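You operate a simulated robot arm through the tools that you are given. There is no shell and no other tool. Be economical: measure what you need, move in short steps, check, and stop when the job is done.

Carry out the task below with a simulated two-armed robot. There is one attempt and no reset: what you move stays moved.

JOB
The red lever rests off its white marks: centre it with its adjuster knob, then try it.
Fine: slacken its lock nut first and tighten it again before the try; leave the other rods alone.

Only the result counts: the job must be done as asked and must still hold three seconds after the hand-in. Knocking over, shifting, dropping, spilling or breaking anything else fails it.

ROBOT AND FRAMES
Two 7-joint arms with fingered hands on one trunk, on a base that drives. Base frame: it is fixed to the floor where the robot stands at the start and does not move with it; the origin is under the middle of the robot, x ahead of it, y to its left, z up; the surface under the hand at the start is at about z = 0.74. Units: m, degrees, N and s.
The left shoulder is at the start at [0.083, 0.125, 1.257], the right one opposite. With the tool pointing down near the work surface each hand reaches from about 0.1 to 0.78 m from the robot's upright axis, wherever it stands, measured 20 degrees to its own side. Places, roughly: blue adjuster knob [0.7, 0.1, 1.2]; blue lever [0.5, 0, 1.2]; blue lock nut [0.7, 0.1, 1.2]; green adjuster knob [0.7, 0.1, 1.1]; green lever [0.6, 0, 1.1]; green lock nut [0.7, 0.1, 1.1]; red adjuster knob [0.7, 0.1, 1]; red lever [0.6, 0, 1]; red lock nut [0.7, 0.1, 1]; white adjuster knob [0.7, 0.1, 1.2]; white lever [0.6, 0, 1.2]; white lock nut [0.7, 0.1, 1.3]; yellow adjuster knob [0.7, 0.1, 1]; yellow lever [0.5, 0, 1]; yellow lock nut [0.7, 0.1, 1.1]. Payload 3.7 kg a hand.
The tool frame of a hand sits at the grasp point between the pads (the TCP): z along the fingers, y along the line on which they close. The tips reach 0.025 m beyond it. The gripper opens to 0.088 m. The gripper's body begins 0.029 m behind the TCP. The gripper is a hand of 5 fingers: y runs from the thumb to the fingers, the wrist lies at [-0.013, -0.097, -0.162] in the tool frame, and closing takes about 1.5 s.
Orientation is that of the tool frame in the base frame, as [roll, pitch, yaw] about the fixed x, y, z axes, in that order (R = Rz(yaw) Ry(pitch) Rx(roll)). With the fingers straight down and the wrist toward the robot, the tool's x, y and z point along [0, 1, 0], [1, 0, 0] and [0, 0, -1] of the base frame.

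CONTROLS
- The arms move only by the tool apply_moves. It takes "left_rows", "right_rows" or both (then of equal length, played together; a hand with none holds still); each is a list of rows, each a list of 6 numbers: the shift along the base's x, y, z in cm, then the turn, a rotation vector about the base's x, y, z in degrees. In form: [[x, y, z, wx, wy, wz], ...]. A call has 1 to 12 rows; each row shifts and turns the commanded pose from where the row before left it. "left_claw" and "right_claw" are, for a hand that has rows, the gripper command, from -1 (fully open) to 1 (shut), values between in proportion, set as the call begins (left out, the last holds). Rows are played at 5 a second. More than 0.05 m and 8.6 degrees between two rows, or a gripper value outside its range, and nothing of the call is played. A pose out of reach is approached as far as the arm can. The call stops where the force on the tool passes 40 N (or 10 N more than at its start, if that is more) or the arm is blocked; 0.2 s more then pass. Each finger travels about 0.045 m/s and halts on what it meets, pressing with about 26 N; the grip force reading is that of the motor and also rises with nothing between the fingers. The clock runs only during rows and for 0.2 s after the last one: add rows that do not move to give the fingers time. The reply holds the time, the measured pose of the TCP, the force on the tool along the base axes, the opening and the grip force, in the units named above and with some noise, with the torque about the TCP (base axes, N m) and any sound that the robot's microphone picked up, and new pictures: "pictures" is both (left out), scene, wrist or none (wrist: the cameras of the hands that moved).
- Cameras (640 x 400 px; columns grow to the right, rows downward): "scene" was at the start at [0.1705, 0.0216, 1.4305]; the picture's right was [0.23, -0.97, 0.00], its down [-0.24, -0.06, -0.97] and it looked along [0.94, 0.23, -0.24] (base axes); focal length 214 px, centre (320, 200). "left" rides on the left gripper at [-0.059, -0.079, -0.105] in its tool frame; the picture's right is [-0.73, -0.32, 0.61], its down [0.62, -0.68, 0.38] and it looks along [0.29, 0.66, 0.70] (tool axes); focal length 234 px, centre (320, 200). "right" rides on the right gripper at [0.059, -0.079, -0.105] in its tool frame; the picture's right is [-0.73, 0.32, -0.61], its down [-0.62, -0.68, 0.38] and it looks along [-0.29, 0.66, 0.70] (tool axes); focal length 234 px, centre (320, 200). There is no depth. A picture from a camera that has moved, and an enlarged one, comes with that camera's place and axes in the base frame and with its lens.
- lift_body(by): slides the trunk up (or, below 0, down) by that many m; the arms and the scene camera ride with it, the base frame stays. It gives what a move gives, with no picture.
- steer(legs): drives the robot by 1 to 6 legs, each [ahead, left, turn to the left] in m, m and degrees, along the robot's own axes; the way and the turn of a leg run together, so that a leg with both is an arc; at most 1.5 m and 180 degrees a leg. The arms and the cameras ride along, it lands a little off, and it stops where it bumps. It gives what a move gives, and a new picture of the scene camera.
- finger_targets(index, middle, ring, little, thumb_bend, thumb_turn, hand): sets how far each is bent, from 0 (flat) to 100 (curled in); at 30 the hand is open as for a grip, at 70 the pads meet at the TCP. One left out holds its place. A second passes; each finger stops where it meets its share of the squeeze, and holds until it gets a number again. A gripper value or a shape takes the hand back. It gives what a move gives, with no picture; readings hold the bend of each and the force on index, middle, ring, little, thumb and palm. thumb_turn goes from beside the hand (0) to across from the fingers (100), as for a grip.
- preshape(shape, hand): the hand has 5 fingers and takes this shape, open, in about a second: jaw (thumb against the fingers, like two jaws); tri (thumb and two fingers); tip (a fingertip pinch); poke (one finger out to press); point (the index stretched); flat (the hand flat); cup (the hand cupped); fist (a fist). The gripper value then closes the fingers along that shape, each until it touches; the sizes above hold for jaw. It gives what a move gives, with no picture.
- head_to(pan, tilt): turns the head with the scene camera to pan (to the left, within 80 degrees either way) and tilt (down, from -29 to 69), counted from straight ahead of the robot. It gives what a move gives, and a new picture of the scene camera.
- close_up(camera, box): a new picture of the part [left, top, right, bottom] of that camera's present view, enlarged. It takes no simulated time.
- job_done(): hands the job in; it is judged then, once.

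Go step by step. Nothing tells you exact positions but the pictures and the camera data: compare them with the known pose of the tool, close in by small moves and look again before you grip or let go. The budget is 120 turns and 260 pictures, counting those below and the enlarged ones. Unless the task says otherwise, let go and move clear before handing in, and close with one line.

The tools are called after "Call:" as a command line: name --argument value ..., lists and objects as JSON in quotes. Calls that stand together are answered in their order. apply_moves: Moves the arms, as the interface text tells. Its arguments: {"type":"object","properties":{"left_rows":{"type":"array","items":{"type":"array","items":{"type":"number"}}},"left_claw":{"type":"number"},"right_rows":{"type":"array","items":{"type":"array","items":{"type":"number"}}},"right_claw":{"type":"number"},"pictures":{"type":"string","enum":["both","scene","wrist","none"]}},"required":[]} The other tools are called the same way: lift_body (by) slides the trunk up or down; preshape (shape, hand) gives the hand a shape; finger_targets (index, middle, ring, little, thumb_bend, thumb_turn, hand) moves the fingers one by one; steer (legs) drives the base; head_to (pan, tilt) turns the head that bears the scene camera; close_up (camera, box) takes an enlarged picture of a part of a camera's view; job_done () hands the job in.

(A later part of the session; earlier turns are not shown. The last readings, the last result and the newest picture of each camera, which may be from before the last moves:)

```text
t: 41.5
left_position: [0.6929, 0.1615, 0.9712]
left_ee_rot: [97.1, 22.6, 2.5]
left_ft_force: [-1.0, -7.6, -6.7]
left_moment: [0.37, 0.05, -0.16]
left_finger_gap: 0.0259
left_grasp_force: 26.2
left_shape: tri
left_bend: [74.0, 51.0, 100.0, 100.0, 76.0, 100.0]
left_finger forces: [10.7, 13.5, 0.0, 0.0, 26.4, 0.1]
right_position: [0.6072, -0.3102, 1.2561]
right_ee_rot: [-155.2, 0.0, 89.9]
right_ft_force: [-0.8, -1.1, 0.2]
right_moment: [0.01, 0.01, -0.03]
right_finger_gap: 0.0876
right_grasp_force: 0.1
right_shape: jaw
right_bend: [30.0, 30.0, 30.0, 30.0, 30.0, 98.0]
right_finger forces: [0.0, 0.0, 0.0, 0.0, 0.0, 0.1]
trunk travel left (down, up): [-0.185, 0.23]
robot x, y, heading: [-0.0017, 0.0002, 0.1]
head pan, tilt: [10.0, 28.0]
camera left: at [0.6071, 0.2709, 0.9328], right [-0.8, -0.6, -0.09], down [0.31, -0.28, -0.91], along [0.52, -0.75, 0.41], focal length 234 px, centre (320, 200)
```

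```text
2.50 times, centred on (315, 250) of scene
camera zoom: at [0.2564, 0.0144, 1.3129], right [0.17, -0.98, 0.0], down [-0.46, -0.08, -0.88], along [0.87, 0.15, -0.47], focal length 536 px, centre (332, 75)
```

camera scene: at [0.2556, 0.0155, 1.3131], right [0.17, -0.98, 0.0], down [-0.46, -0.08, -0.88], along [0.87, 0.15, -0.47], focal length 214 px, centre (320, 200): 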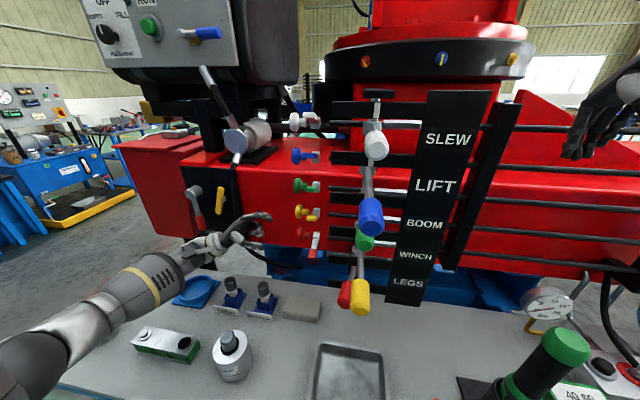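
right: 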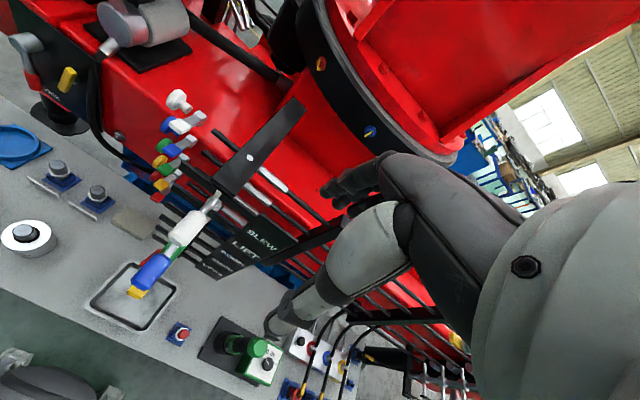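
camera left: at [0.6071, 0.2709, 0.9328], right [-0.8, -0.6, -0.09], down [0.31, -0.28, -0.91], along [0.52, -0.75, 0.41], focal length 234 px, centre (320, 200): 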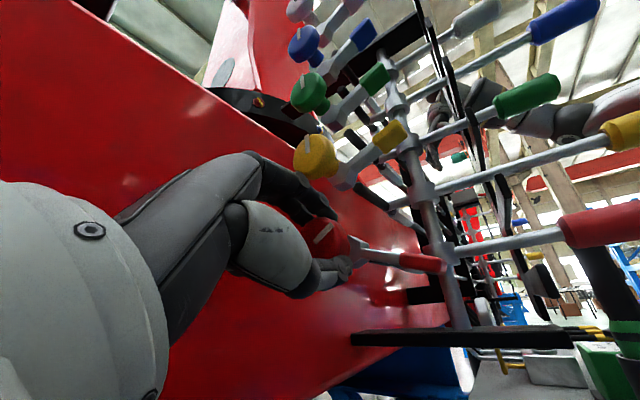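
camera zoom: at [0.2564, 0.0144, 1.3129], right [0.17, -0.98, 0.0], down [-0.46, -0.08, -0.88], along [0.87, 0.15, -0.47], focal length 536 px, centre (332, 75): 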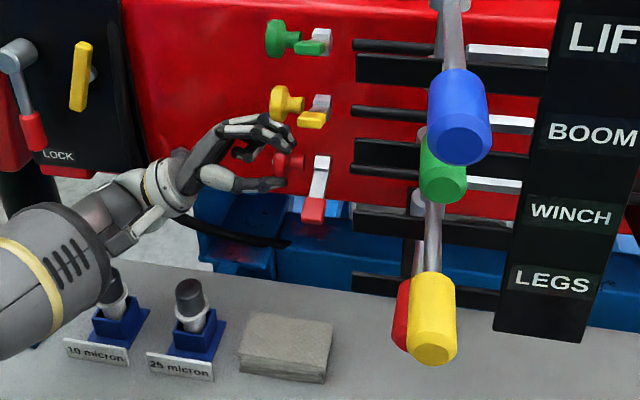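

The lever moved steadily with that stroke; I estimate around 45° more. I ratchet again.

Call:
apply_moves --left_rows '[[0, 0, 0, 0, 0, 0], [0, 0, 0, 0, 0, 0], [0, 0, 0, 0, 0, 0], [0, 0, 0, 0, 0, 0], [0, 0, 0, 0, 8, 0], [0, 0, 0, 0, 8, 0], [0, 0, 0, 0, 8, 0], [0, 0, 0, 0, 8, 0], [0, 0, 0, 0, 8, 0], [0, 0, 0, 0, 0, 0]]' --left_claw -0.4 --pictures "none"

Call:
apply_moves --left_rows '[[0, 0, 0, 0, 0, 0], [0, 0, 0, 0, 0, 0], [0, 0, 0, 0, 0, 0], [0, 0, 0, 0, 0, 0], [0, 0, 0, 0, 0, 0], [0, 0, 0, 0, -8, 0], [0, 0, 0, 0, -8, 0], [0, 0, 0, 0, -8, 0], [0, 0, 0, 0, -8, 0], [0, 0, 0, 0, 0, 0]]' --left_claw 0.6 --pictures "wrist"

Call:
close_up --camera "scene" --box '[200, 170, 430, 330]'

Call:
close_up --camera "scene" --box '[320, 220, 420, 330]'

Call:
close_up --camera "right" --box '[0, 0, 640, 400]'

```text
t: 43.7
left_position: [0.6922, 0.1626, 0.9727]
left_ee_rot: [100.1, 62.6, 4.6]
left_ft_force: [0.5, -0.6, 0.5]
left_moment: [0.0, 0.0, -0.03]
left_finger_gap: 0.0614
left_grasp_force: 0.0
left_shape: tri
left_bend: [27.0, 37.0, 99.0, 99.0, 58.0, 99.0]
left_finger forces: [0.0, 0.1, 0.0, 0.1, 0.0, 0.0]
right_position: [0.6071, -0.3101, 1.2566]
right_ee_rot: [-155.2, 0.0, 90.1]
right_ft_force: [-1.1, -0.1, -0.4]
right_moment: [0.0, -0.01, 0.0]
right_finger_gap: 0.0875
right_grasp_force: 0.1
right_shape: jaw
right_bend: [30.0, 30.0, 30.0, 30.0, 30.0, 98.0]
right_finger forces: [0.1, 0.1, 0.1, 0.1, 0.1, 0.0]
trunk travel left (down, up): [-0.185, 0.23]
robot x, y, heading: [0.0006, -0.0017, -0.2]
head pan, tilt: [10.0, 28.0]
```

```text
t: 45.9
left_position: [0.6928, 0.1604, 0.9702]
left_ee_rot: [97.4, 30.6, 2.3]
left_ft_force: [-1.7, -7.6, -4.2]
left_moment: [0.27, 0.03, -0.22]
left_finger_gap: 0.0265
left_grasp_force: 25.6
left_shape: tri
left_bend: [74.0, 51.0, 100.0, 100.0, 76.0, 100.0]
left_finger forces: [10.9, 13.5, 0.1, 0.1, 26.0, 0.0]
right_position: [0.6079, -0.3105, 1.2565]
right_ee_rot: [-155.2, -0.1, 90.0]
right_ft_force: [0.4, -0.4, 0.7]
right_moment: [0.06, 0.01, 0.0]
right_finger_gap: 0.0876
right_grasp_force: 0.0
right_shape: jaw
right_bend: [30.0, 30.0, 30.0, 30.0, 30.0, 98.0]
right_finger forces: [0.1, 0.0, 0.0, 0.1, 0.1, 0.1]
trunk travel left (down, up): [-0.185, 0.23]
robot x, y, heading: [-0.0005, -0.001, 0.1]
head pan, tilt: [10.0, 28.0]
camera left: at [0.6024, 0.2709, 0.9447], right [-0.8, -0.6, 0.03], down [0.18, -0.28, -0.94], along [0.57, -0.75, 0.34], focal length 234 px, centre (320, 200)
```

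left: 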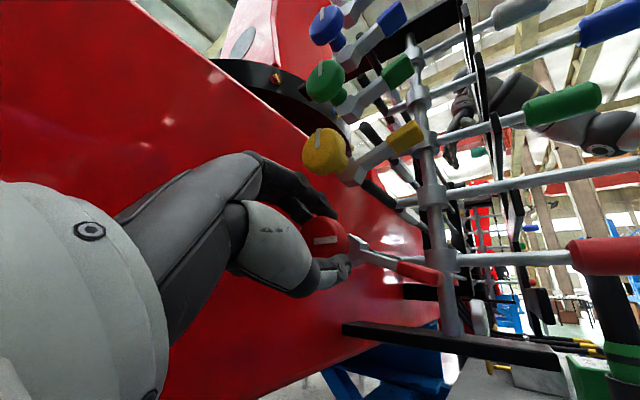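

```text
2.50 times, centred on (315, 250) of scene
camera zoom: at [0.256, 0.0144, 1.3129], right [0.17, -0.98, 0.0], down [-0.46, -0.08, -0.88], along [0.87, 0.15, -0.47], focal length 536 px, centre (332, 75)
```

zoom: 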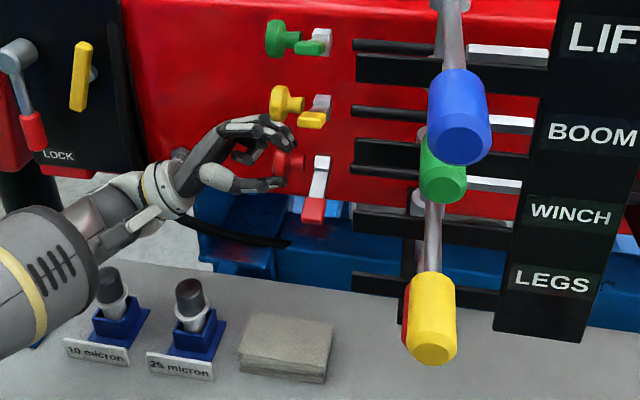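

```text
3.64 times, centred on (370, 275) of scene
camera zoom: at [0.256, 0.0144, 1.3129], right [0.17, -0.98, 0.0], down [-0.46, -0.08, -0.88], along [0.87, 0.15, -0.47], focal length 780 px, centre (138, -73)
```

zoom: 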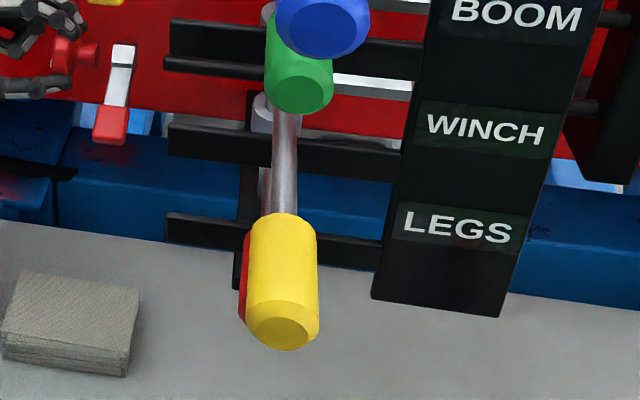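

```text
1.00 times, centred on (320, 200) of right (not enlarged: the box is as wide or as high as the picture)
camera zoom: at [0.5796, -0.2526, 1.3842], right [0.55, -0.73, 0.42], down [-0.78, -0.62, -0.06], along [0.3, -0.29, -0.91], focal length 234 px, centre (320, 200)
```

zoom: 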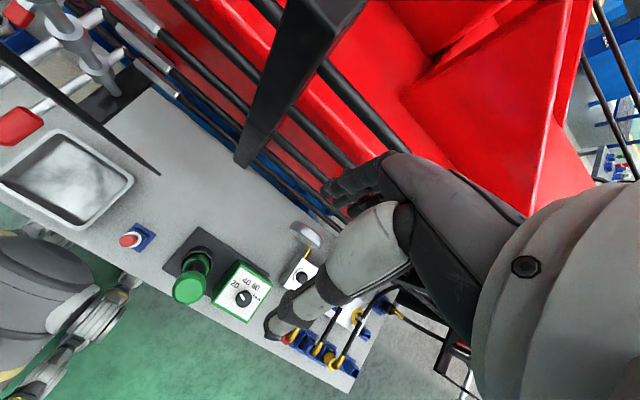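

By triangulation red now sits at y ≈ −0.008, matching the other centred levers and the white marks (≈ −0.008). I release the knob and back out, then check from the front while going to the nut.

Call:
apply_moves --left_rows '[[0, 0, 0, 0, 0, 0], [0, 0, 0, 0, 0, 0], [0, 0, 0, 0, 0, 0], [0, 0, 0, 0, 0, 0], [0, 1.5, 0, 0, 0, 0], [0, 2, 0, 0, 0, 0], [0, 2.5, 0, 0, 0, 0], [-2, 2, 0.5, 0, 0, 0], [-3, 1, 1, 0, 0, 0], [-3, 0, 1, 0, 0, 0], [-3, 0, 1, 0, 0, 0], [0, 0, 0, 0, 0, 0]]' --left_claw -0.4 --pictures "wrist"

Call:
close_up --camera "left" --box '[320, 120, 640, 330]'

Call:
close_up --camera "scene" --box '[200, 170, 430, 330]'

```text
t: 48.5
left_position: [0.5822, 0.2518, 1.0058]
left_ee_rot: [97.2, 30.7, 2.4]
left_ft_force: [-0.1, -0.4, -0.5]
left_moment: [0.03, -0.01, -0.01]
left_finger_gap: 0.0615
left_grasp_force: 0.2
left_shape: tri
left_bend: [27.0, 37.0, 99.0, 99.0, 58.0, 99.0]
left_finger forces: [0.0, 0.0, 0.0, 0.0, 0.0, 0.0]
right_position: [0.6081, -0.3088, 1.257]
right_ee_rot: [-155.2, 0.0, 89.9]
right_ft_force: [0.6, -0.1, -0.4]
right_moment: [0.0, 0.01, 0.02]
right_finger_gap: 0.0876
right_grasp_force: 0.1
right_shape: jaw
right_bend: [30.0, 30.0, 30.0, 30.0, 30.0, 98.0]
right_finger forces: [0.1, 0.0, 0.0, 0.0, 0.1, 0.1]
trunk travel left (down, up): [-0.185, 0.23]
robot x, y, heading: [0.0035, -0.0012, -0.1]
head pan, tilt: [10.0, 28.0]
camera left: at [0.4925, 0.3622, 0.98], right [-0.8, -0.6, 0.03], down [0.18, -0.29, -0.94], along [0.57, -0.75, 0.34], focal length 234 px, centre (320, 200)
```

left: 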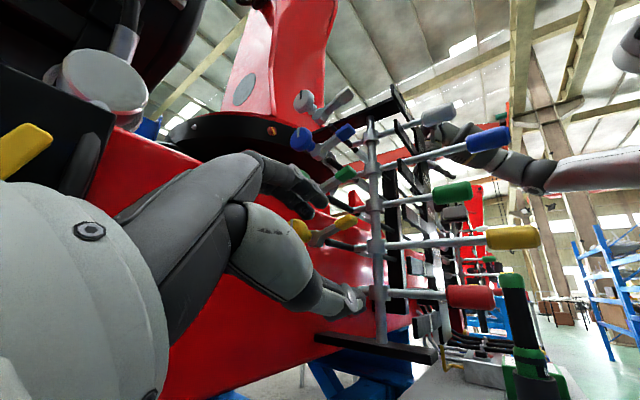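

```text
1.90 times, centred on (480, 225) of left
camera zoom: at [0.4925, 0.3622, 0.98], right [-0.8, -0.6, 0.03], down [0.18, -0.29, -0.94], along [0.57, -0.75, 0.34], focal length 446 px, centre (15, 152)
```

zoom: 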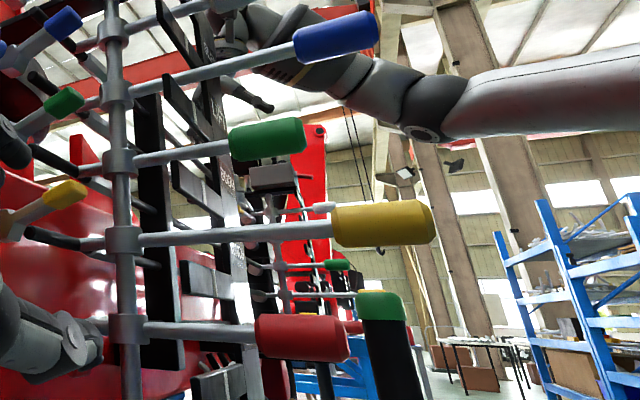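

```text
2.50 times, centred on (315, 250) of scene
camera zoom: at [0.2563, 0.0153, 1.3129], right [0.17, -0.98, 0.0], down [-0.46, -0.08, -0.88], along [0.87, 0.15, -0.47], focal length 536 px, centre (332, 75)
```

zoom: 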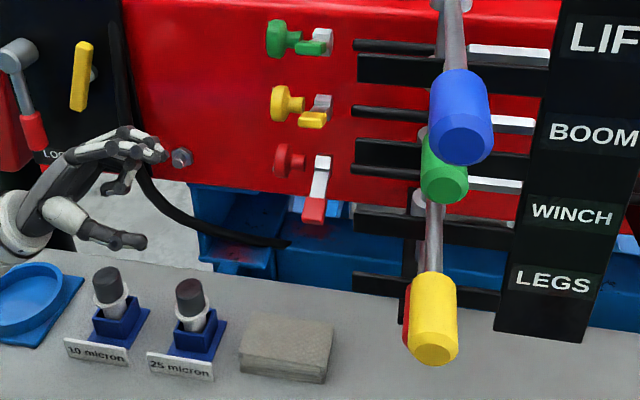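

I raise the trunk again and rotate the hand back to pointing forward for the nut, in jaw shape.

Call:
lift_body --by 0.09

Call:
apply_moves --left_rows '[[-2, 2, 0, 0, -8, 0], [-2, 2, 0, 0, -8, 0], [-1, 1, 0, 0, -8, 0], [0, 1, 0, 0, -7, 0], [0, 0, 0, 5, 0, 8], [0, 0, 0, 5, 0, 7], [0, 0, 0, 3, 0, 8], [0, 0, 0, 0, 0, 8], [0, 0, 0, 0, 0, 8], [0, 0, 0, 0, 0, 8], [0, 0, 0, 0, 0, 0]]' --pictures "none"

Call:
preshape --hand "left" --shape "jaw"

Call:
apply_moves --left_rows '[[0, 0, -1, 0, 0, 8], [0, 0, -1, 0, 0, 8], [0, 0, -1, 0, 0, 8], [0, -2, -1, 0, 0, 8], [0, -2, -1, 0, 0, 8], [0, -2, 0, 0, 0, 0], [0, -2, 0, 0, 0, 0], [0, 0, 0, 0, 0, 0]]' --left_claw 0.0 --pictures "both"

```text
t: 49.7
left_position: [0.5836, 0.2519, 1.0954]
left_ee_rot: [97.4, 30.9, 2.6]
left_ft_force: [0.7, -0.3, -0.4]
left_moment: [-0.02, 0.0, 0.0]
left_finger_gap: 0.0613
left_grasp_force: 0.0
left_shape: tri
left_bend: [27.0, 37.0, 99.0, 99.0, 58.0, 99.0]
left_finger forces: [0.1, 0.0, 0.1, 0.0, 0.1, 0.0]
right_position: [0.6091, -0.3085, 1.3456]
right_ee_rot: [-155.2, 0.0, 90.1]
right_ft_force: [0.8, -0.2, -0.3]
right_moment: [0.02, -0.01, -0.02]
right_finger_gap: 0.0877
right_grasp_force: 0.2
right_shape: jaw
right_bend: [30.0, 30.0, 30.0, 30.0, 30.0, 98.0]
right_finger forces: [0.0, 0.1, 0.0, 0.0, 0.0, 0.0]
trunk travel left (down, up): [-0.275, 0.14]
robot x, y, heading: [0.0004, 0.0018, -0.2]
head pan, tilt: [10.0, 28.0]
```

```text
refused: row 5 steps farther than a row can; nothing moved
```

```text
t: 50.6
left_position: [0.5814, 0.2524, 1.0978]
left_ee_rot: [97.3, 30.6, 2.4]
left_ft_force: [1.0, -0.4, -0.4]
left_moment: [-0.01, -0.01, 0.0]
left_finger_gap: 0.0879
left_grasp_force: 0.0
left_shape: jaw
left_bend: [30.0, 30.0, 30.0, 30.0, 30.0, 98.0]
left_finger forces: [0.0, 0.0, 0.0, 0.0, 0.0, 0.1]
right_position: [0.6081, -0.3093, 1.3465]
right_ee_rot: [-155.3, 0.0, 90.0]
right_ft_force: [-0.1, -0.9, 0.0]
right_moment: [0.02, 0.01, -0.02]
right_finger_gap: 0.0876
right_grasp_force: 0.1
right_shape: jaw
right_bend: [30.0, 30.0, 30.0, 30.0, 30.0, 98.0]
right_finger forces: [0.0, 0.0, 0.1, 0.1, 0.0, 0.0]
trunk travel left (down, up): [-0.275, 0.14]
robot x, y, heading: [0.005, -0.0001, 0.1]
head pan, tilt: [10.0, 28.0]
```

```text
t: 52.4
left_position: [0.5822, 0.1729, 1.0477]
left_ee_rot: [97.2, 30.6, 42.4]
left_ft_force: [-0.1, -0.3, -0.2]
left_moment: [0.0, 0.04, -0.02]
left_finger_gap: 0.0445
left_grasp_force: 0.0
left_shape: jaw
left_bend: [74.0, 44.0, 41.0, 41.0, 69.0, 100.0]
left_finger forces: [0.0, 0.1, 0.0, 0.0, 0.1, 0.1]
right_position: [0.6068, -0.3091, 1.3468]
right_ee_rot: [-155.3, 0.0, 89.9]
right_ft_force: [-0.7, 0.9, -1.0]
right_moment: [-0.03, -0.01, -0.04]
right_finger_gap: 0.0876
right_grasp_force: 0.0
right_shape: jaw
right_bend: [30.0, 30.0, 30.0, 30.0, 30.0, 98.0]
right_finger forces: [0.0, 0.0, 0.1, 0.0, 0.1, 0.0]
trunk travel left (down, up): [-0.275, 0.14]
robot x, y, heading: [-0.0009, 0.0059, 0.1]
head pan, tilt: [10.0, 28.0]
camera scene: at [0.1695, 0.0158, 1.408], right [0.17, -0.98, 0.0], down [-0.46, -0.08, -0.88], along [0.87, 0.15, -0.47], focal length 214 px, centre (320, 200)
camera left: at [0.443, 0.1994, 1.0214], right [-0.23, -0.97, 0.03], down [0.32, -0.1, -0.94], along [0.92, -0.21, 0.34], focal length 234 px, centre (320, 200)
```

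scene: 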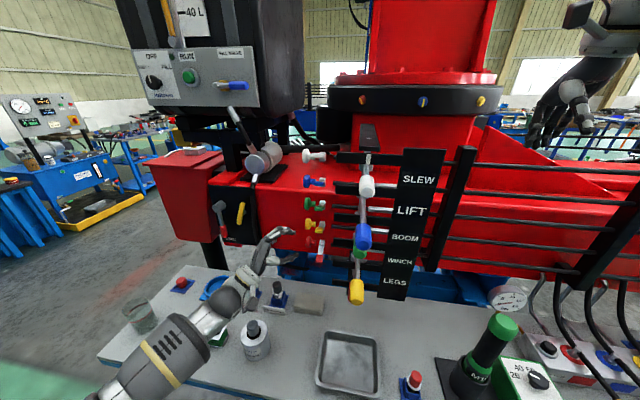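
left: 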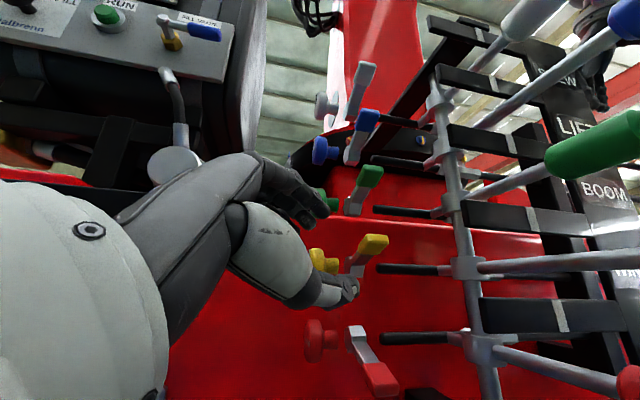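

A refused row left the hand half rotated, but nothing was touched. I back off and finish the rotation.

Call:
apply_moves --left_rows '[[-1.5, 1, 0, 5.1, -5.6, 0], [-1.5, 1, 0, 5.1, -5.6, 0], [-1.5, 1, 0, 5.1, -5.6, 0], [-1.5, 1, 0, 5.1, -5.6, 0], [0, 0, 0, 0, 0, 8], [0, 0, 0, 0, 0, 8], [0, 0, 0, 0, 0, 8], [0, 0, 0, 0, 0, 8], [0, 0, 0, 0, 0, 8], [0, 0, 0, 0, 0, 7], [0, 0, 0, 0, 8, 0], [0, 0, 0, 0, 8, 0]]' --left_claw 0.2 --pictures "both"

```text
t: 55.0
left_position: [0.5214, 0.2124, 1.0471]
left_ee_rot: [113.3, 0.4, 89.6]
left_ft_force: [-0.5, 0.2, 0.1]
left_moment: [0.04, 0.02, -0.01]
left_finger_gap: 0.0355
left_grasp_force: 0.1
left_shape: jaw
left_bend: [74.0, 49.0, 46.0, 43.0, 72.0, 100.0]
left_finger forces: [0.0, 0.1, 0.1, 0.1, 0.0, 0.1]
right_position: [0.6069, -0.3093, 1.3471]
right_ee_rot: [-155.1, -0.1, 90.0]
right_ft_force: [-1.0, -0.3, -0.5]
right_moment: [0.0, -0.04, -0.02]
right_finger_gap: 0.0878
right_grasp_force: 0.0
right_shape: jaw
right_bend: [30.0, 30.0, 30.0, 30.0, 30.0, 98.0]
right_finger forces: [0.0, 0.1, 0.1, 0.0, 0.0, 0.0]
trunk travel left (down, up): [-0.275, 0.14]
robot x, y, heading: [0.0002, -0.0003, 0.1]
head pan, tilt: [10.0, 28.0]
camera scene: at [0.1696, 0.0152, 1.408], right [0.17, -0.98, 0.0], down [-0.46, -0.08, -0.88], along [0.87, 0.15, -0.47], focal length 214 px, centre (320, 200)
camera left: at [0.3924, 0.1535, 1.0167], right [0.42, -0.73, -0.53], down [0.09, 0.62, -0.78], along [0.9, 0.29, 0.33], focal length 234 px, centre (320, 200)
```

scene: 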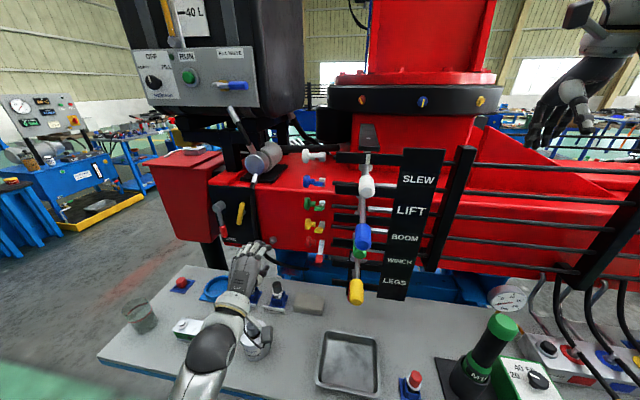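
left: 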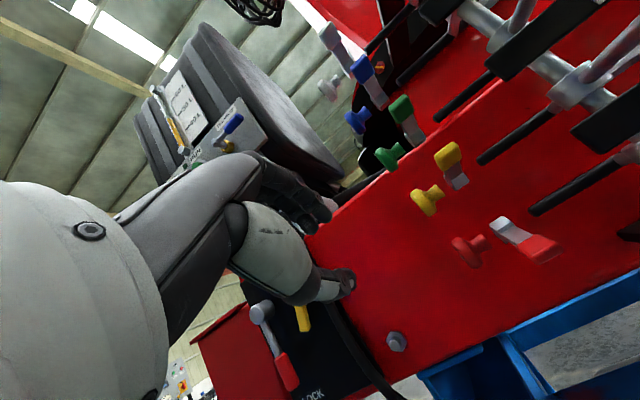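

Now I slide right to in front of the nut, where the wrist camera can also look at the red lever and its marks.

Call:
apply_moves --left_rows '[[0, -2.5, -1.5, 0, 0, 0], [0, -2.5, -1.5, 0, 0, 0], [0, -2.5, -1.5, 0, 0, 0], [0, -2, -1.5, 0, 0, 0], [0, -2, -1.5, 0, 0, 0], [0, 0, 0, 0, 0, 0]]' --pictures "wrist"

Call:
close_up --camera "left" --box '[360, 60, 640, 260]'

```text
t: 56.4
left_position: [0.5219, 0.0963, 0.9714]
left_ee_rot: [113.2, 0.4, 89.6]
left_ft_force: [-0.2, 0.2, 0.1]
left_moment: [0.0, 0.0, 0.02]
left_finger_gap: 0.0354
left_grasp_force: 0.0
left_shape: jaw
left_bend: [74.0, 49.0, 46.0, 43.0, 72.0, 100.0]
left_finger forces: [0.0, 0.0, 0.0, 0.0, 0.0, 0.0]
right_position: [0.6071, -0.3096, 1.3455]
right_ee_rot: [-155.1, 0.0, 89.9]
right_ft_force: [-0.1, 0.5, -0.8]
right_moment: [0.01, -0.01, 0.0]
right_finger_gap: 0.0877
right_grasp_force: 0.1
right_shape: jaw
right_bend: [30.0, 30.0, 30.0, 30.0, 30.0, 98.0]
right_finger forces: [0.0, 0.0, 0.0, 0.1, 0.0, 0.0]
trunk travel left (down, up): [-0.275, 0.14]
robot x, y, heading: [-0.0017, -0.0009, -0.2]
head pan, tilt: [10.0, 28.0]
camera left: at [0.3931, 0.0385, 0.9419], right [0.43, -0.73, -0.53], down [0.09, 0.62, -0.78], along [0.9, 0.29, 0.33], focal length 234 px, centre (320, 200)
```

left: 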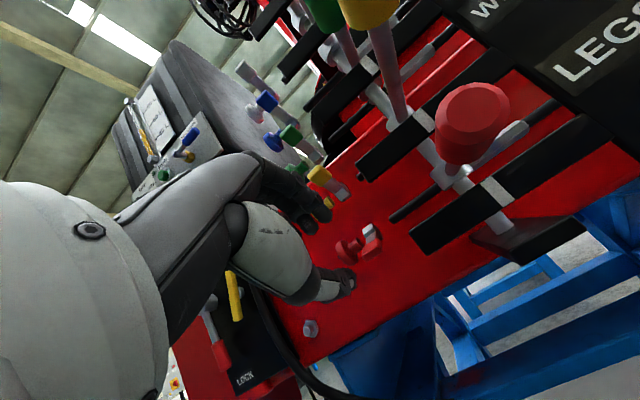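

```text
2.00 times, centred on (500, 160) of left
camera zoom: at [0.3931, 0.0385, 0.9419], right [0.43, -0.73, -0.53], down [0.09, 0.62, -0.78], along [0.9, 0.29, 0.33], focal length 468 px, centre (-40, 280)
```

zoom: 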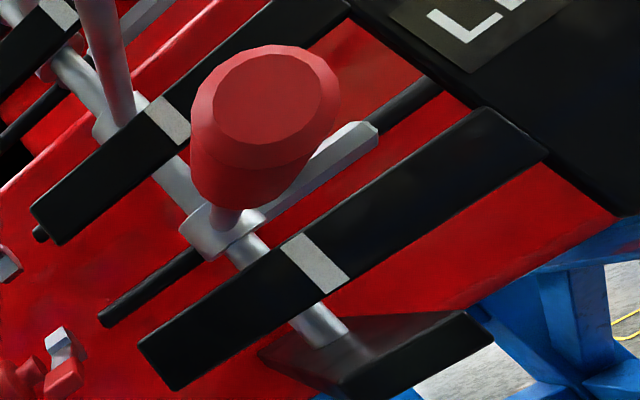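

The view shows the red handle's end, post and both white marks all at y ≈ −0.007, so it is centred within about a degree. I now move in around the nut tab with the thumb beneath it.

Call:
apply_moves --left_rows '[[2.5, -0.3, -0.4, 0, 0, 0], [2.5, -0.3, -0.4, 0, 0, 0], [2, -0.2, 0, 0, 0, 0], [1.5, 0, 0, 0, 0, 0], [0, 0, 0, 0, 0, 0]]' --left_claw -0.1 --pictures "wrist"

Call:
close_up --camera "left" --box '[200, 130, 440, 330]'

Call:
close_up --camera "scene" --box '[280, 200, 360, 260]'

```text
t: 57.6
left_position: [0.6076, 0.0879, 0.9637]
left_ee_rot: [113.2, 0.5, 89.5]
left_ft_force: [-0.4, 0.4, 0.1]
left_moment: [0.0, 0.01, 0.03]
left_finger_gap: 0.0481
left_grasp_force: 0.1
left_shape: jaw
left_bend: [74.0, 43.0, 39.0, 42.0, 67.0, 100.0]
left_finger forces: [0.1, 0.0, 0.0, 0.0, 0.0, 0.0]
right_position: [0.6062, -0.3086, 1.3475]
right_ee_rot: [-155.3, 0.0, 90.1]
right_ft_force: [-0.5, -0.2, -0.4]
right_moment: [0.01, 0.03, 0.01]
right_finger_gap: 0.0878
right_grasp_force: 0.0
right_shape: jaw
right_bend: [30.0, 30.0, 30.0, 30.0, 30.0, 98.0]
right_finger forces: [0.0, 0.0, 0.1, 0.0, 0.0, 0.0]
trunk travel left (down, up): [-0.275, 0.14]
robot x, y, heading: [-0.0016, -0.0019, 0.3]
head pan, tilt: [10.0, 28.0]
camera left: at [0.4777, 0.0301, 0.9338], right [0.43, -0.73, -0.53], down [0.09, 0.62, -0.78], along [0.9, 0.29, 0.33], focal length 234 px, centre (320, 200)
```

left: 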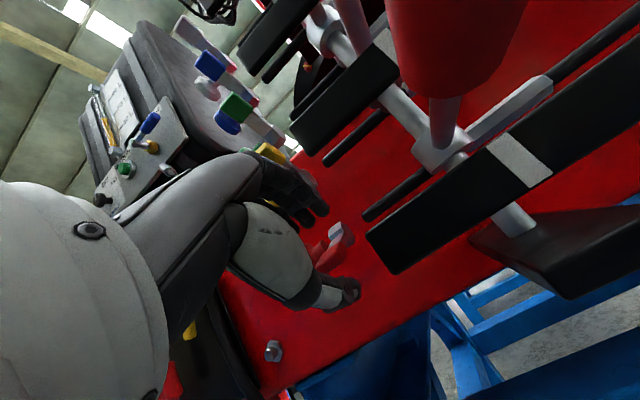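

```text
2.00 times, centred on (320, 230) of left
camera zoom: at [0.4777, 0.0301, 0.9338], right [0.43, -0.73, -0.53], down [0.09, 0.62, -0.78], along [0.9, 0.29, 0.33], focal length 468 px, centre (320, 140)
```

zoom: 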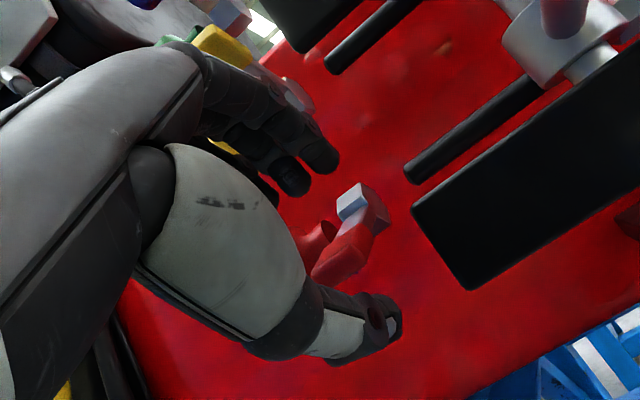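

```text
6.67 times, centred on (320, 230) of scene
camera zoom: at [0.1694, 0.0155, 1.4081], right [0.17, -0.98, 0.0], down [-0.46, -0.08, -0.88], along [0.87, 0.15, -0.47], focal length 1430 px, centre (320, 0)
```

zoom: 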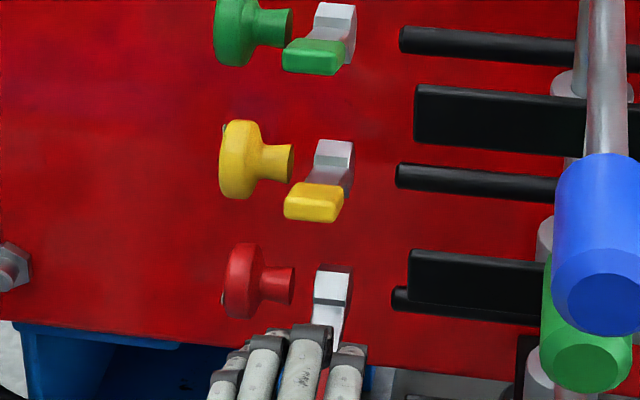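

Tab is between fingers and thumb. I go slightly deeper and lift to swing the tab back up.

Call:
apply_moves --left_rows '[[0.8, 0, 0, 0, 0, 0], [0, 0, 0.5, 0, 0, 0], [0, 0, 0.5, 0, 0, 0], [0, 0, 0.5, 0, 0, 0], [0, 0, 0.5, 0, 0, 0], [0, 0, 0, 0, 0, 0]]' --left_claw 0.1 --pictures "wrist"

Call:
close_up --camera "left" --box '[200, 130, 440, 330]'

Call:
close_up --camera "scene" --box '[280, 200, 360, 260]'

```text
t: 59.0
left_position: [0.6147, 0.088, 0.9835]
left_ee_rot: [113.2, 0.4, 89.6]
left_ft_force: [0.3, -0.2, 0.4]
left_moment: [-0.01, -0.02, -0.01]
left_finger_gap: 0.0399
left_grasp_force: 0.0
left_shape: jaw
left_bend: [74.0, 46.0, 43.0, 42.0, 71.0, 100.0]
left_finger forces: [0.1, 0.1, 0.0, 0.0, 0.1, 0.1]
right_position: [0.6072, -0.3094, 1.347]
right_ee_rot: [-155.1, 0.0, 90.0]
right_ft_force: [-0.8, 0.3, -0.5]
right_moment: [-0.02, -0.01, 0.02]
right_finger_gap: 0.0875
right_grasp_force: 0.0
right_shape: jaw
right_bend: [30.0, 30.0, 30.0, 30.0, 30.0, 98.0]
right_finger forces: [0.0, 0.0, 0.0, 0.0, 0.1, 0.1]
trunk travel left (down, up): [-0.275, 0.14]
robot x, y, heading: [0.0014, 0.004, -0.0]
head pan, tilt: [10.0, 28.0]
camera left: at [0.486, 0.0306, 0.9537], right [0.42, -0.73, -0.53], down [0.09, 0.62, -0.78], along [0.9, 0.29, 0.33], focal length 234 px, centre (320, 200)
```

left: 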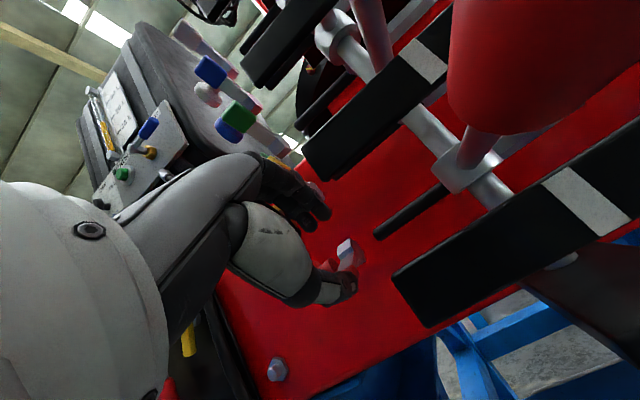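

```text
2.00 times, centred on (320, 230) of left
camera zoom: at [0.486, 0.0306, 0.9537], right [0.42, -0.73, -0.53], down [0.09, 0.62, -0.78], along [0.9, 0.29, 0.33], focal length 468 px, centre (320, 140)
```

zoom: 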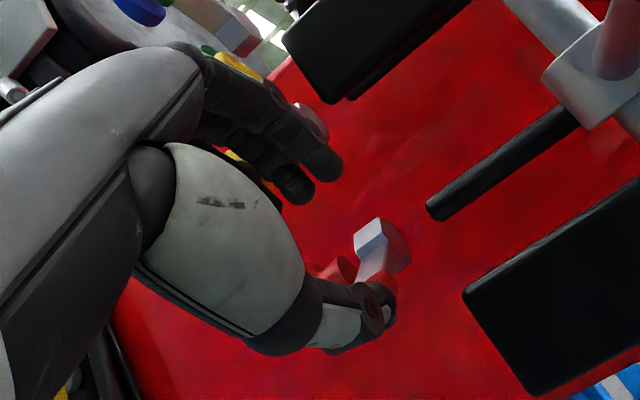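

```text
6.67 times, centred on (320, 230) of scene
camera zoom: at [0.1696, 0.0155, 1.408], right [0.17, -0.98, 0.0], down [-0.46, -0.08, -0.88], along [0.87, 0.15, -0.47], focal length 1430 px, centre (320, 0)
```

zoom: 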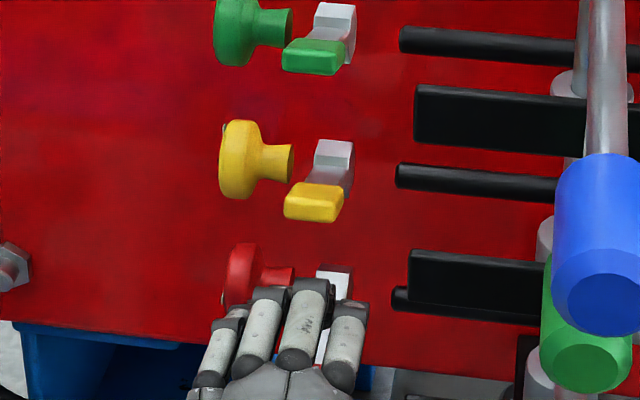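

The thumb ended in front of the tab rather than under it. I drop, go deeper with a wider gap, then lift.

Call:
apply_moves --left_rows '[[0, 0, -0.8, 0, 0, 0], [0, 0, -0.8, 0, 0, 0], [0, 0, -0.8, 0, 0, 0], [0, 0, 0, 0, 0, 0], [0.8, 0, 0, 0, 0, 0], [0.7, 0, 0, 0, 0, 0], [0.6, 0, 0, 0, 0, 0], [0, 0, 0, 0, 0, 0]]' --left_claw -0.25 --pictures "wrist"

Call:
close_up --camera "left" --box '[200, 130, 440, 330]'

Call:
close_up --camera "scene" --box '[280, 200, 360, 260]'

```text
t: 60.8
left_position: [0.6358, 0.0892, 0.9597]
left_ee_rot: [113.2, 0.5, 89.5]
left_ft_force: [0.2, -0.2, 0.5]
left_moment: [-0.01, -0.02, 0.01]
left_finger_gap: 0.0545
left_grasp_force: 0.1
left_shape: jaw
left_bend: [29.0, 40.0, 36.0, 37.0, 63.0, 100.0]
left_finger forces: [0.0, 0.0, 0.1, 0.1, 0.0, 0.1]
right_position: [0.6076, -0.31, 1.3476]
right_ee_rot: [-155.2, 0.0, 90.0]
right_ft_force: [0.9, -0.1, 0.3]
right_moment: [0.0, -0.02, 0.02]
right_finger_gap: 0.0879
right_grasp_force: 0.1
right_shape: jaw
right_bend: [30.0, 30.0, 30.0, 30.0, 30.0, 98.0]
right_finger forces: [0.0, 0.0, 0.0, 0.0, 0.1, 0.1]
trunk travel left (down, up): [-0.275, 0.14]
robot x, y, heading: [0.0004, 0.0008, 0.4]
head pan, tilt: [10.0, 28.0]
camera left: at [0.5071, 0.0306, 0.9294], right [0.43, -0.73, -0.53], down [0.09, 0.62, -0.78], along [0.9, 0.29, 0.33], focal length 234 px, centre (320, 200)
```

left: 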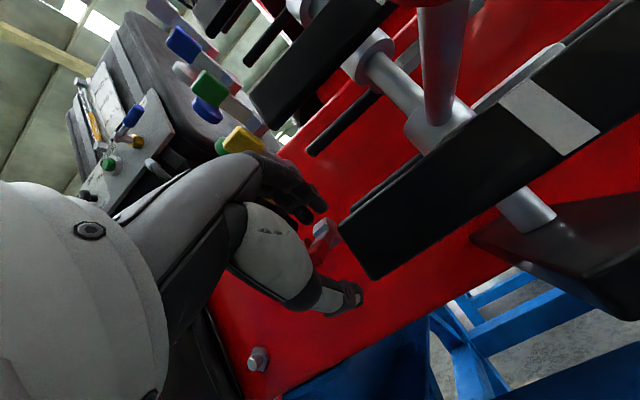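

```text
2.00 times, centred on (320, 230) of left
camera zoom: at [0.5071, 0.0306, 0.9294], right [0.43, -0.73, -0.53], down [0.09, 0.62, -0.78], along [0.9, 0.29, 0.33], focal length 468 px, centre (320, 140)
```

zoom: 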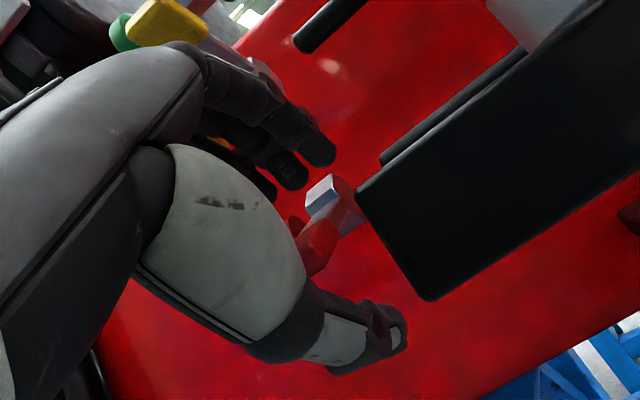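

```text
6.67 times, centred on (320, 230) of scene
camera zoom: at [0.1694, 0.0155, 1.408], right [0.17, -0.98, 0.0], down [-0.46, -0.08, -0.88], along [0.87, 0.15, -0.47], focal length 1430 px, centre (320, 0)
```

zoom: 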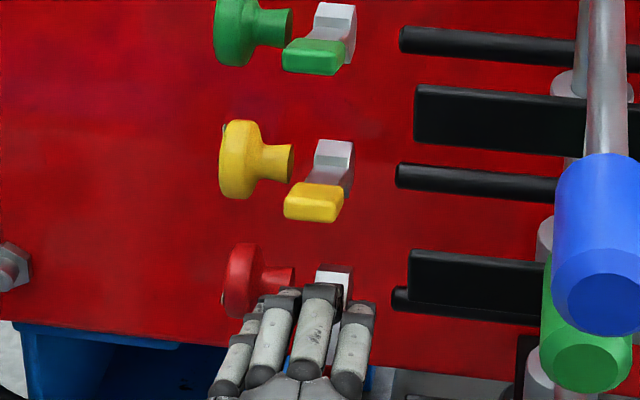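

Now the thumb is well under the tab. I lift in small steps.

Call:
apply_moves --left_rows '[[0, 0, 0.5, 0, 0, 0], [0, 0, 0.5, 0, 0, 0], [0, 0, 0.5, 0, 0, 0], [0, 0, 0.5, 0, 0, 0], [0, 0, 0.4, 0, 0, 0], [0, 0, 0, 0, 0, 0]]' --left_claw 0.1 --pictures "wrist"

Call:
close_up --camera "left" --box '[200, 130, 440, 330]'

Call:
close_up --camera "scene" --box '[280, 200, 360, 260]'

```text
t: 62.2
left_position: [0.6366, 0.0888, 0.9849]
left_ee_rot: [113.2, 0.5, 89.5]
left_ft_force: [-1.8, -1.0, -0.9]
left_moment: [-0.04, 0.02, 0.02]
left_finger_gap: 0.0425
left_grasp_force: 0.1
left_shape: jaw
left_bend: [74.0, 46.0, 43.0, 42.0, 69.0, 100.0]
left_finger forces: [0.0, 0.0, 0.0, 0.1, 1.8, 0.1]
right_position: [0.6064, -0.3088, 1.348]
right_ee_rot: [-155.3, 0.0, 90.0]
right_ft_force: [0.3, 0.6, 0.2]
right_moment: [0.01, -0.01, 0.0]
right_finger_gap: 0.0878
right_grasp_force: 0.1
right_shape: jaw
right_bend: [30.0, 30.0, 30.0, 30.0, 30.0, 98.0]
right_finger forces: [0.1, 0.0, 0.1, 0.1, 0.0, 0.1]
trunk travel left (down, up): [-0.275, 0.14]
robot x, y, heading: [-0.0001, 0.0005, 0.2]
head pan, tilt: [10.0, 28.0]
camera left: at [0.5065, 0.0304, 0.9532], right [0.42, -0.73, -0.53], down [0.09, 0.62, -0.78], along [0.9, 0.29, 0.33], focal length 234 px, centre (320, 200)
```

left: 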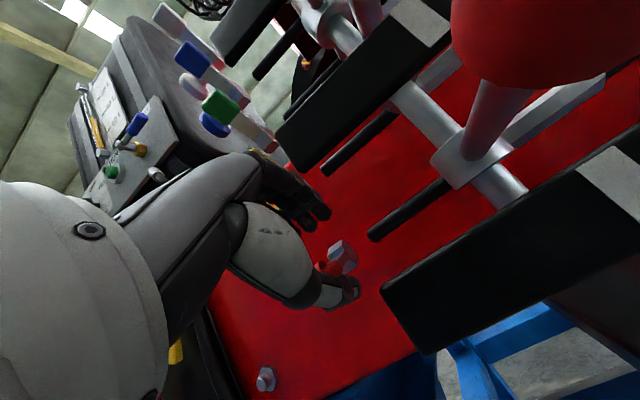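

```text
2.00 times, centred on (320, 230) of left
camera zoom: at [0.5065, 0.0304, 0.9532], right [0.42, -0.73, -0.53], down [0.09, 0.62, -0.78], along [0.9, 0.29, 0.33], focal length 468 px, centre (320, 140)
```

zoom: 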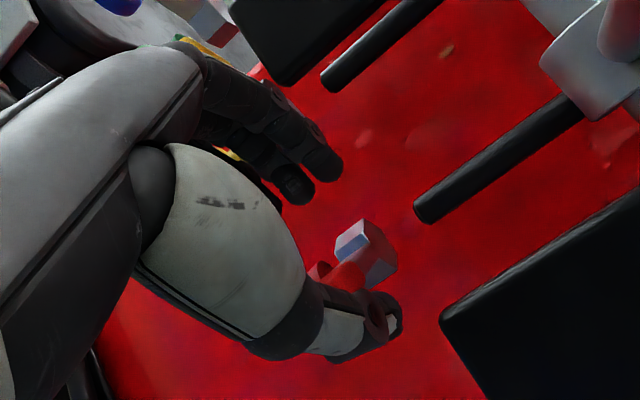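

```text
6.67 times, centred on (320, 230) of scene
camera zoom: at [0.1695, 0.0154, 1.408], right [0.17, -0.98, 0.0], down [-0.46, -0.08, -0.88], along [0.87, 0.15, -0.47], focal length 1430 px, centre (320, 0)
```

zoom: 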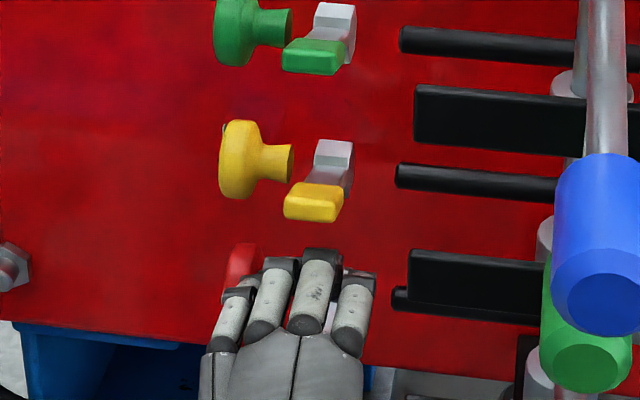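

Thumb is now lifting the tab. I continue upward while narrowing the gap to stay clear of the yellow tab.

Call:
apply_moves --left_rows '[[0, 0, 0.3, 0, 0, 0], [0, 0, 0.3, 0, 0, 0], [0, 0, 0.3, 0, 0, 0], [0, 0, 0.3, 0, 0, 0], [0, 0, 0, 0, 0, 0]]' --left_claw 0.3 --pictures "wrist"

Call:
close_up --camera "left" --box '[200, 130, 440, 330]'

Call:
close_up --camera "scene" --box '[280, 200, 360, 260]'

```text
t: 63.4
left_position: [0.6367, 0.0886, 0.9955]
left_ee_rot: [113.3, 0.4, 89.5]
left_ft_force: [-0.8, -0.7, -1.6]
left_moment: [-0.01, 0.06, -0.02]
left_finger_gap: 0.0327
left_grasp_force: 0.0
left_shape: jaw
left_bend: [74.0, 51.0, 48.0, 45.0, 72.0, 100.0]
left_finger forces: [0.0, 0.0, 0.0, 0.0, 1.7, 0.0]
right_position: [0.6069, -0.3079, 1.3472]
right_ee_rot: [-155.3, 0.0, 90.0]
right_ft_force: [-0.3, 0.1, -0.4]
right_moment: [0.0, 0.0, -0.04]
right_finger_gap: 0.0877
right_grasp_force: 0.0
right_shape: jaw
right_bend: [30.0, 30.0, 30.0, 30.0, 30.0, 98.0]
right_finger forces: [0.0, 0.0, 0.0, 0.0, 0.0, 0.1]
trunk travel left (down, up): [-0.275, 0.14]
robot x, y, heading: [0.0009, -0.0001, -0.0]
head pan, tilt: [10.0, 28.0]
camera left: at [0.5066, 0.0305, 0.9654], right [0.43, -0.73, -0.53], down [0.09, 0.62, -0.78], along [0.9, 0.29, 0.33], focal length 234 px, centre (320, 200)
```

left: 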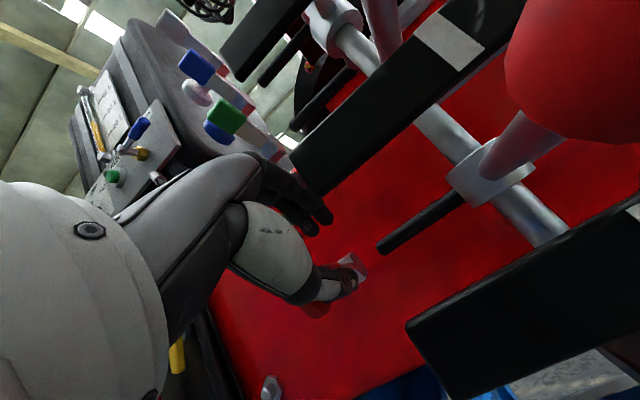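

```text
2.00 times, centred on (320, 230) of left
camera zoom: at [0.5066, 0.0305, 0.9654], right [0.43, -0.73, -0.53], down [0.09, 0.62, -0.78], along [0.9, 0.29, 0.33], focal length 468 px, centre (320, 140)
```

zoom: 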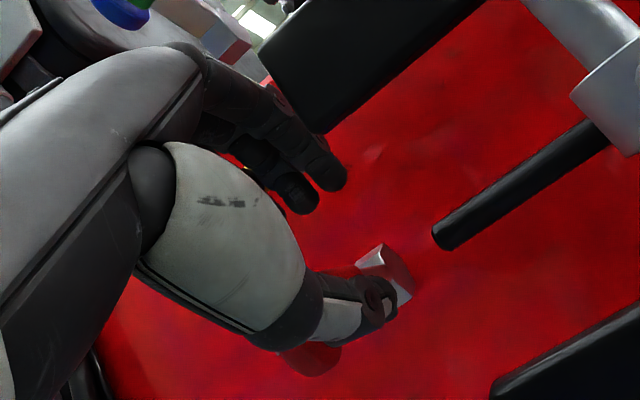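

```text
6.67 times, centred on (320, 230) of scene
camera zoom: at [0.1696, 0.0154, 1.408], right [0.17, -0.98, 0.0], down [-0.46, -0.08, -0.88], along [0.87, 0.15, -0.47], focal length 1430 px, centre (320, 0)
```

zoom: 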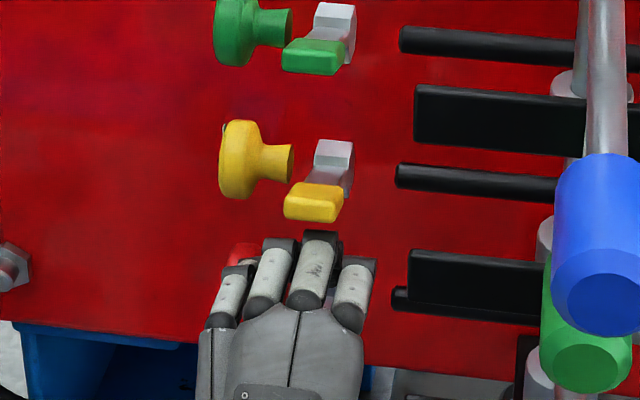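

The tab may have slipped below the thumb. I back out to look.

Call:
apply_moves --left_rows '[[-1, 0, 0, 0, 0, 0], [-1.5, 0, -0.2, 0, 0, 0], [-1.5, 0, -0.2, 0, 0, 0], [-1.5, 0, -0.2, 0, 0, 0], [0, 0, 0, 0, 0, 0]]' --pictures "wrist"

Call:
close_up --camera "left" --box '[260, 180, 460, 340]'

Call:
close_up --camera "scene" --box '[280, 200, 360, 260]'

```text
t: 64.6
left_position: [0.5817, 0.0907, 0.9918]
left_ee_rot: [113.0, 0.0, 89.4]
left_ft_force: [0.8, 0.1, 0.4]
left_moment: [0.0, -0.02, 0.0]
left_finger_gap: 0.0307
left_grasp_force: 0.1
left_shape: jaw
left_bend: [74.0, 51.0, 48.0, 45.0, 73.0, 100.0]
left_finger forces: [0.0, 0.0, 0.0, 0.0, 0.0, 0.0]
right_position: [0.6068, -0.3094, 1.347]
right_ee_rot: [-155.3, 0.0, 90.0]
right_ft_force: [0.0, 0.3, 0.5]
right_moment: [0.03, 0.04, 0.03]
right_finger_gap: 0.0878
right_grasp_force: 0.0
right_shape: jaw
right_bend: [30.0, 30.0, 30.0, 30.0, 30.0, 98.0]
right_finger forces: [0.1, 0.0, 0.1, 0.0, 0.0, 0.0]
trunk travel left (down, up): [-0.275, 0.14]
robot x, y, heading: [0.0024, -0.004, 0.2]
head pan, tilt: [10.0, 28.0]
camera left: at [0.4528, 0.0326, 0.9599], right [0.43, -0.73, -0.53], down [0.09, 0.62, -0.78], along [0.9, 0.28, 0.33], focal length 234 px, centre (320, 200)
```

left: 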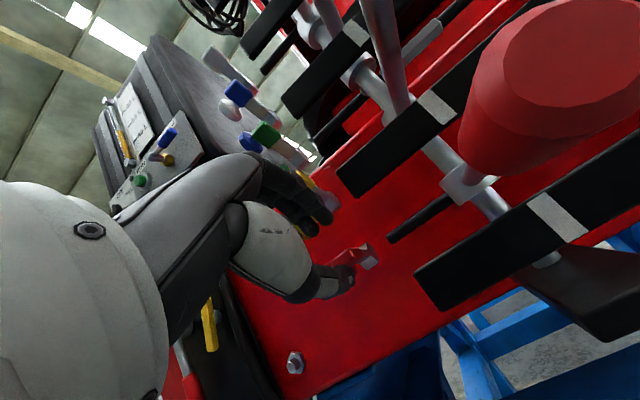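

```text
2.50 times, centred on (360, 260) of left
camera zoom: at [0.4528, 0.0326, 0.9599], right [0.43, -0.73, -0.53], down [0.09, 0.62, -0.78], along [0.9, 0.28, 0.33], focal length 585 px, centre (220, 50)
```

zoom: 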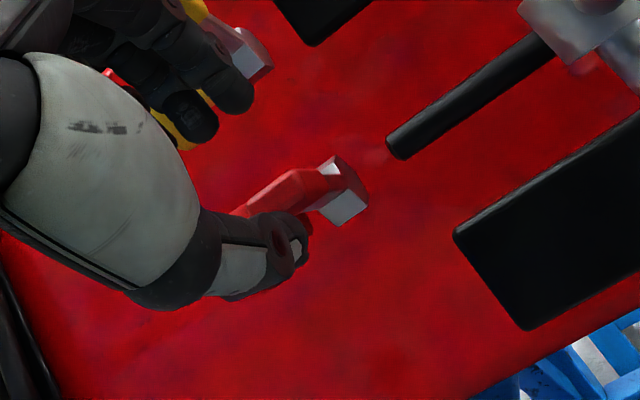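

```text
6.67 times, centred on (320, 230) of scene
camera zoom: at [0.1698, 0.0154, 1.408], right [0.17, -0.98, 0.0], down [-0.46, -0.08, -0.88], along [0.87, 0.15, -0.47], focal length 1430 px, centre (320, 0)
```

zoom: 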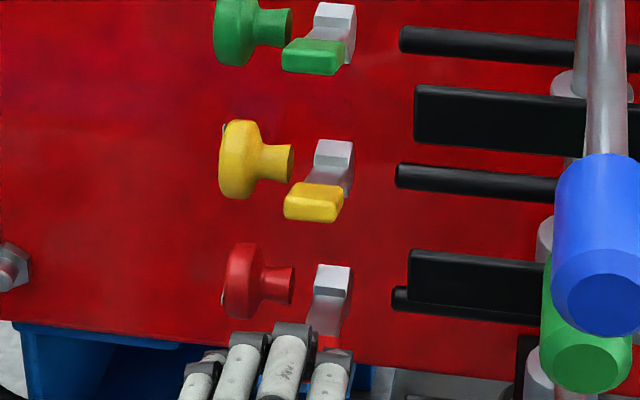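

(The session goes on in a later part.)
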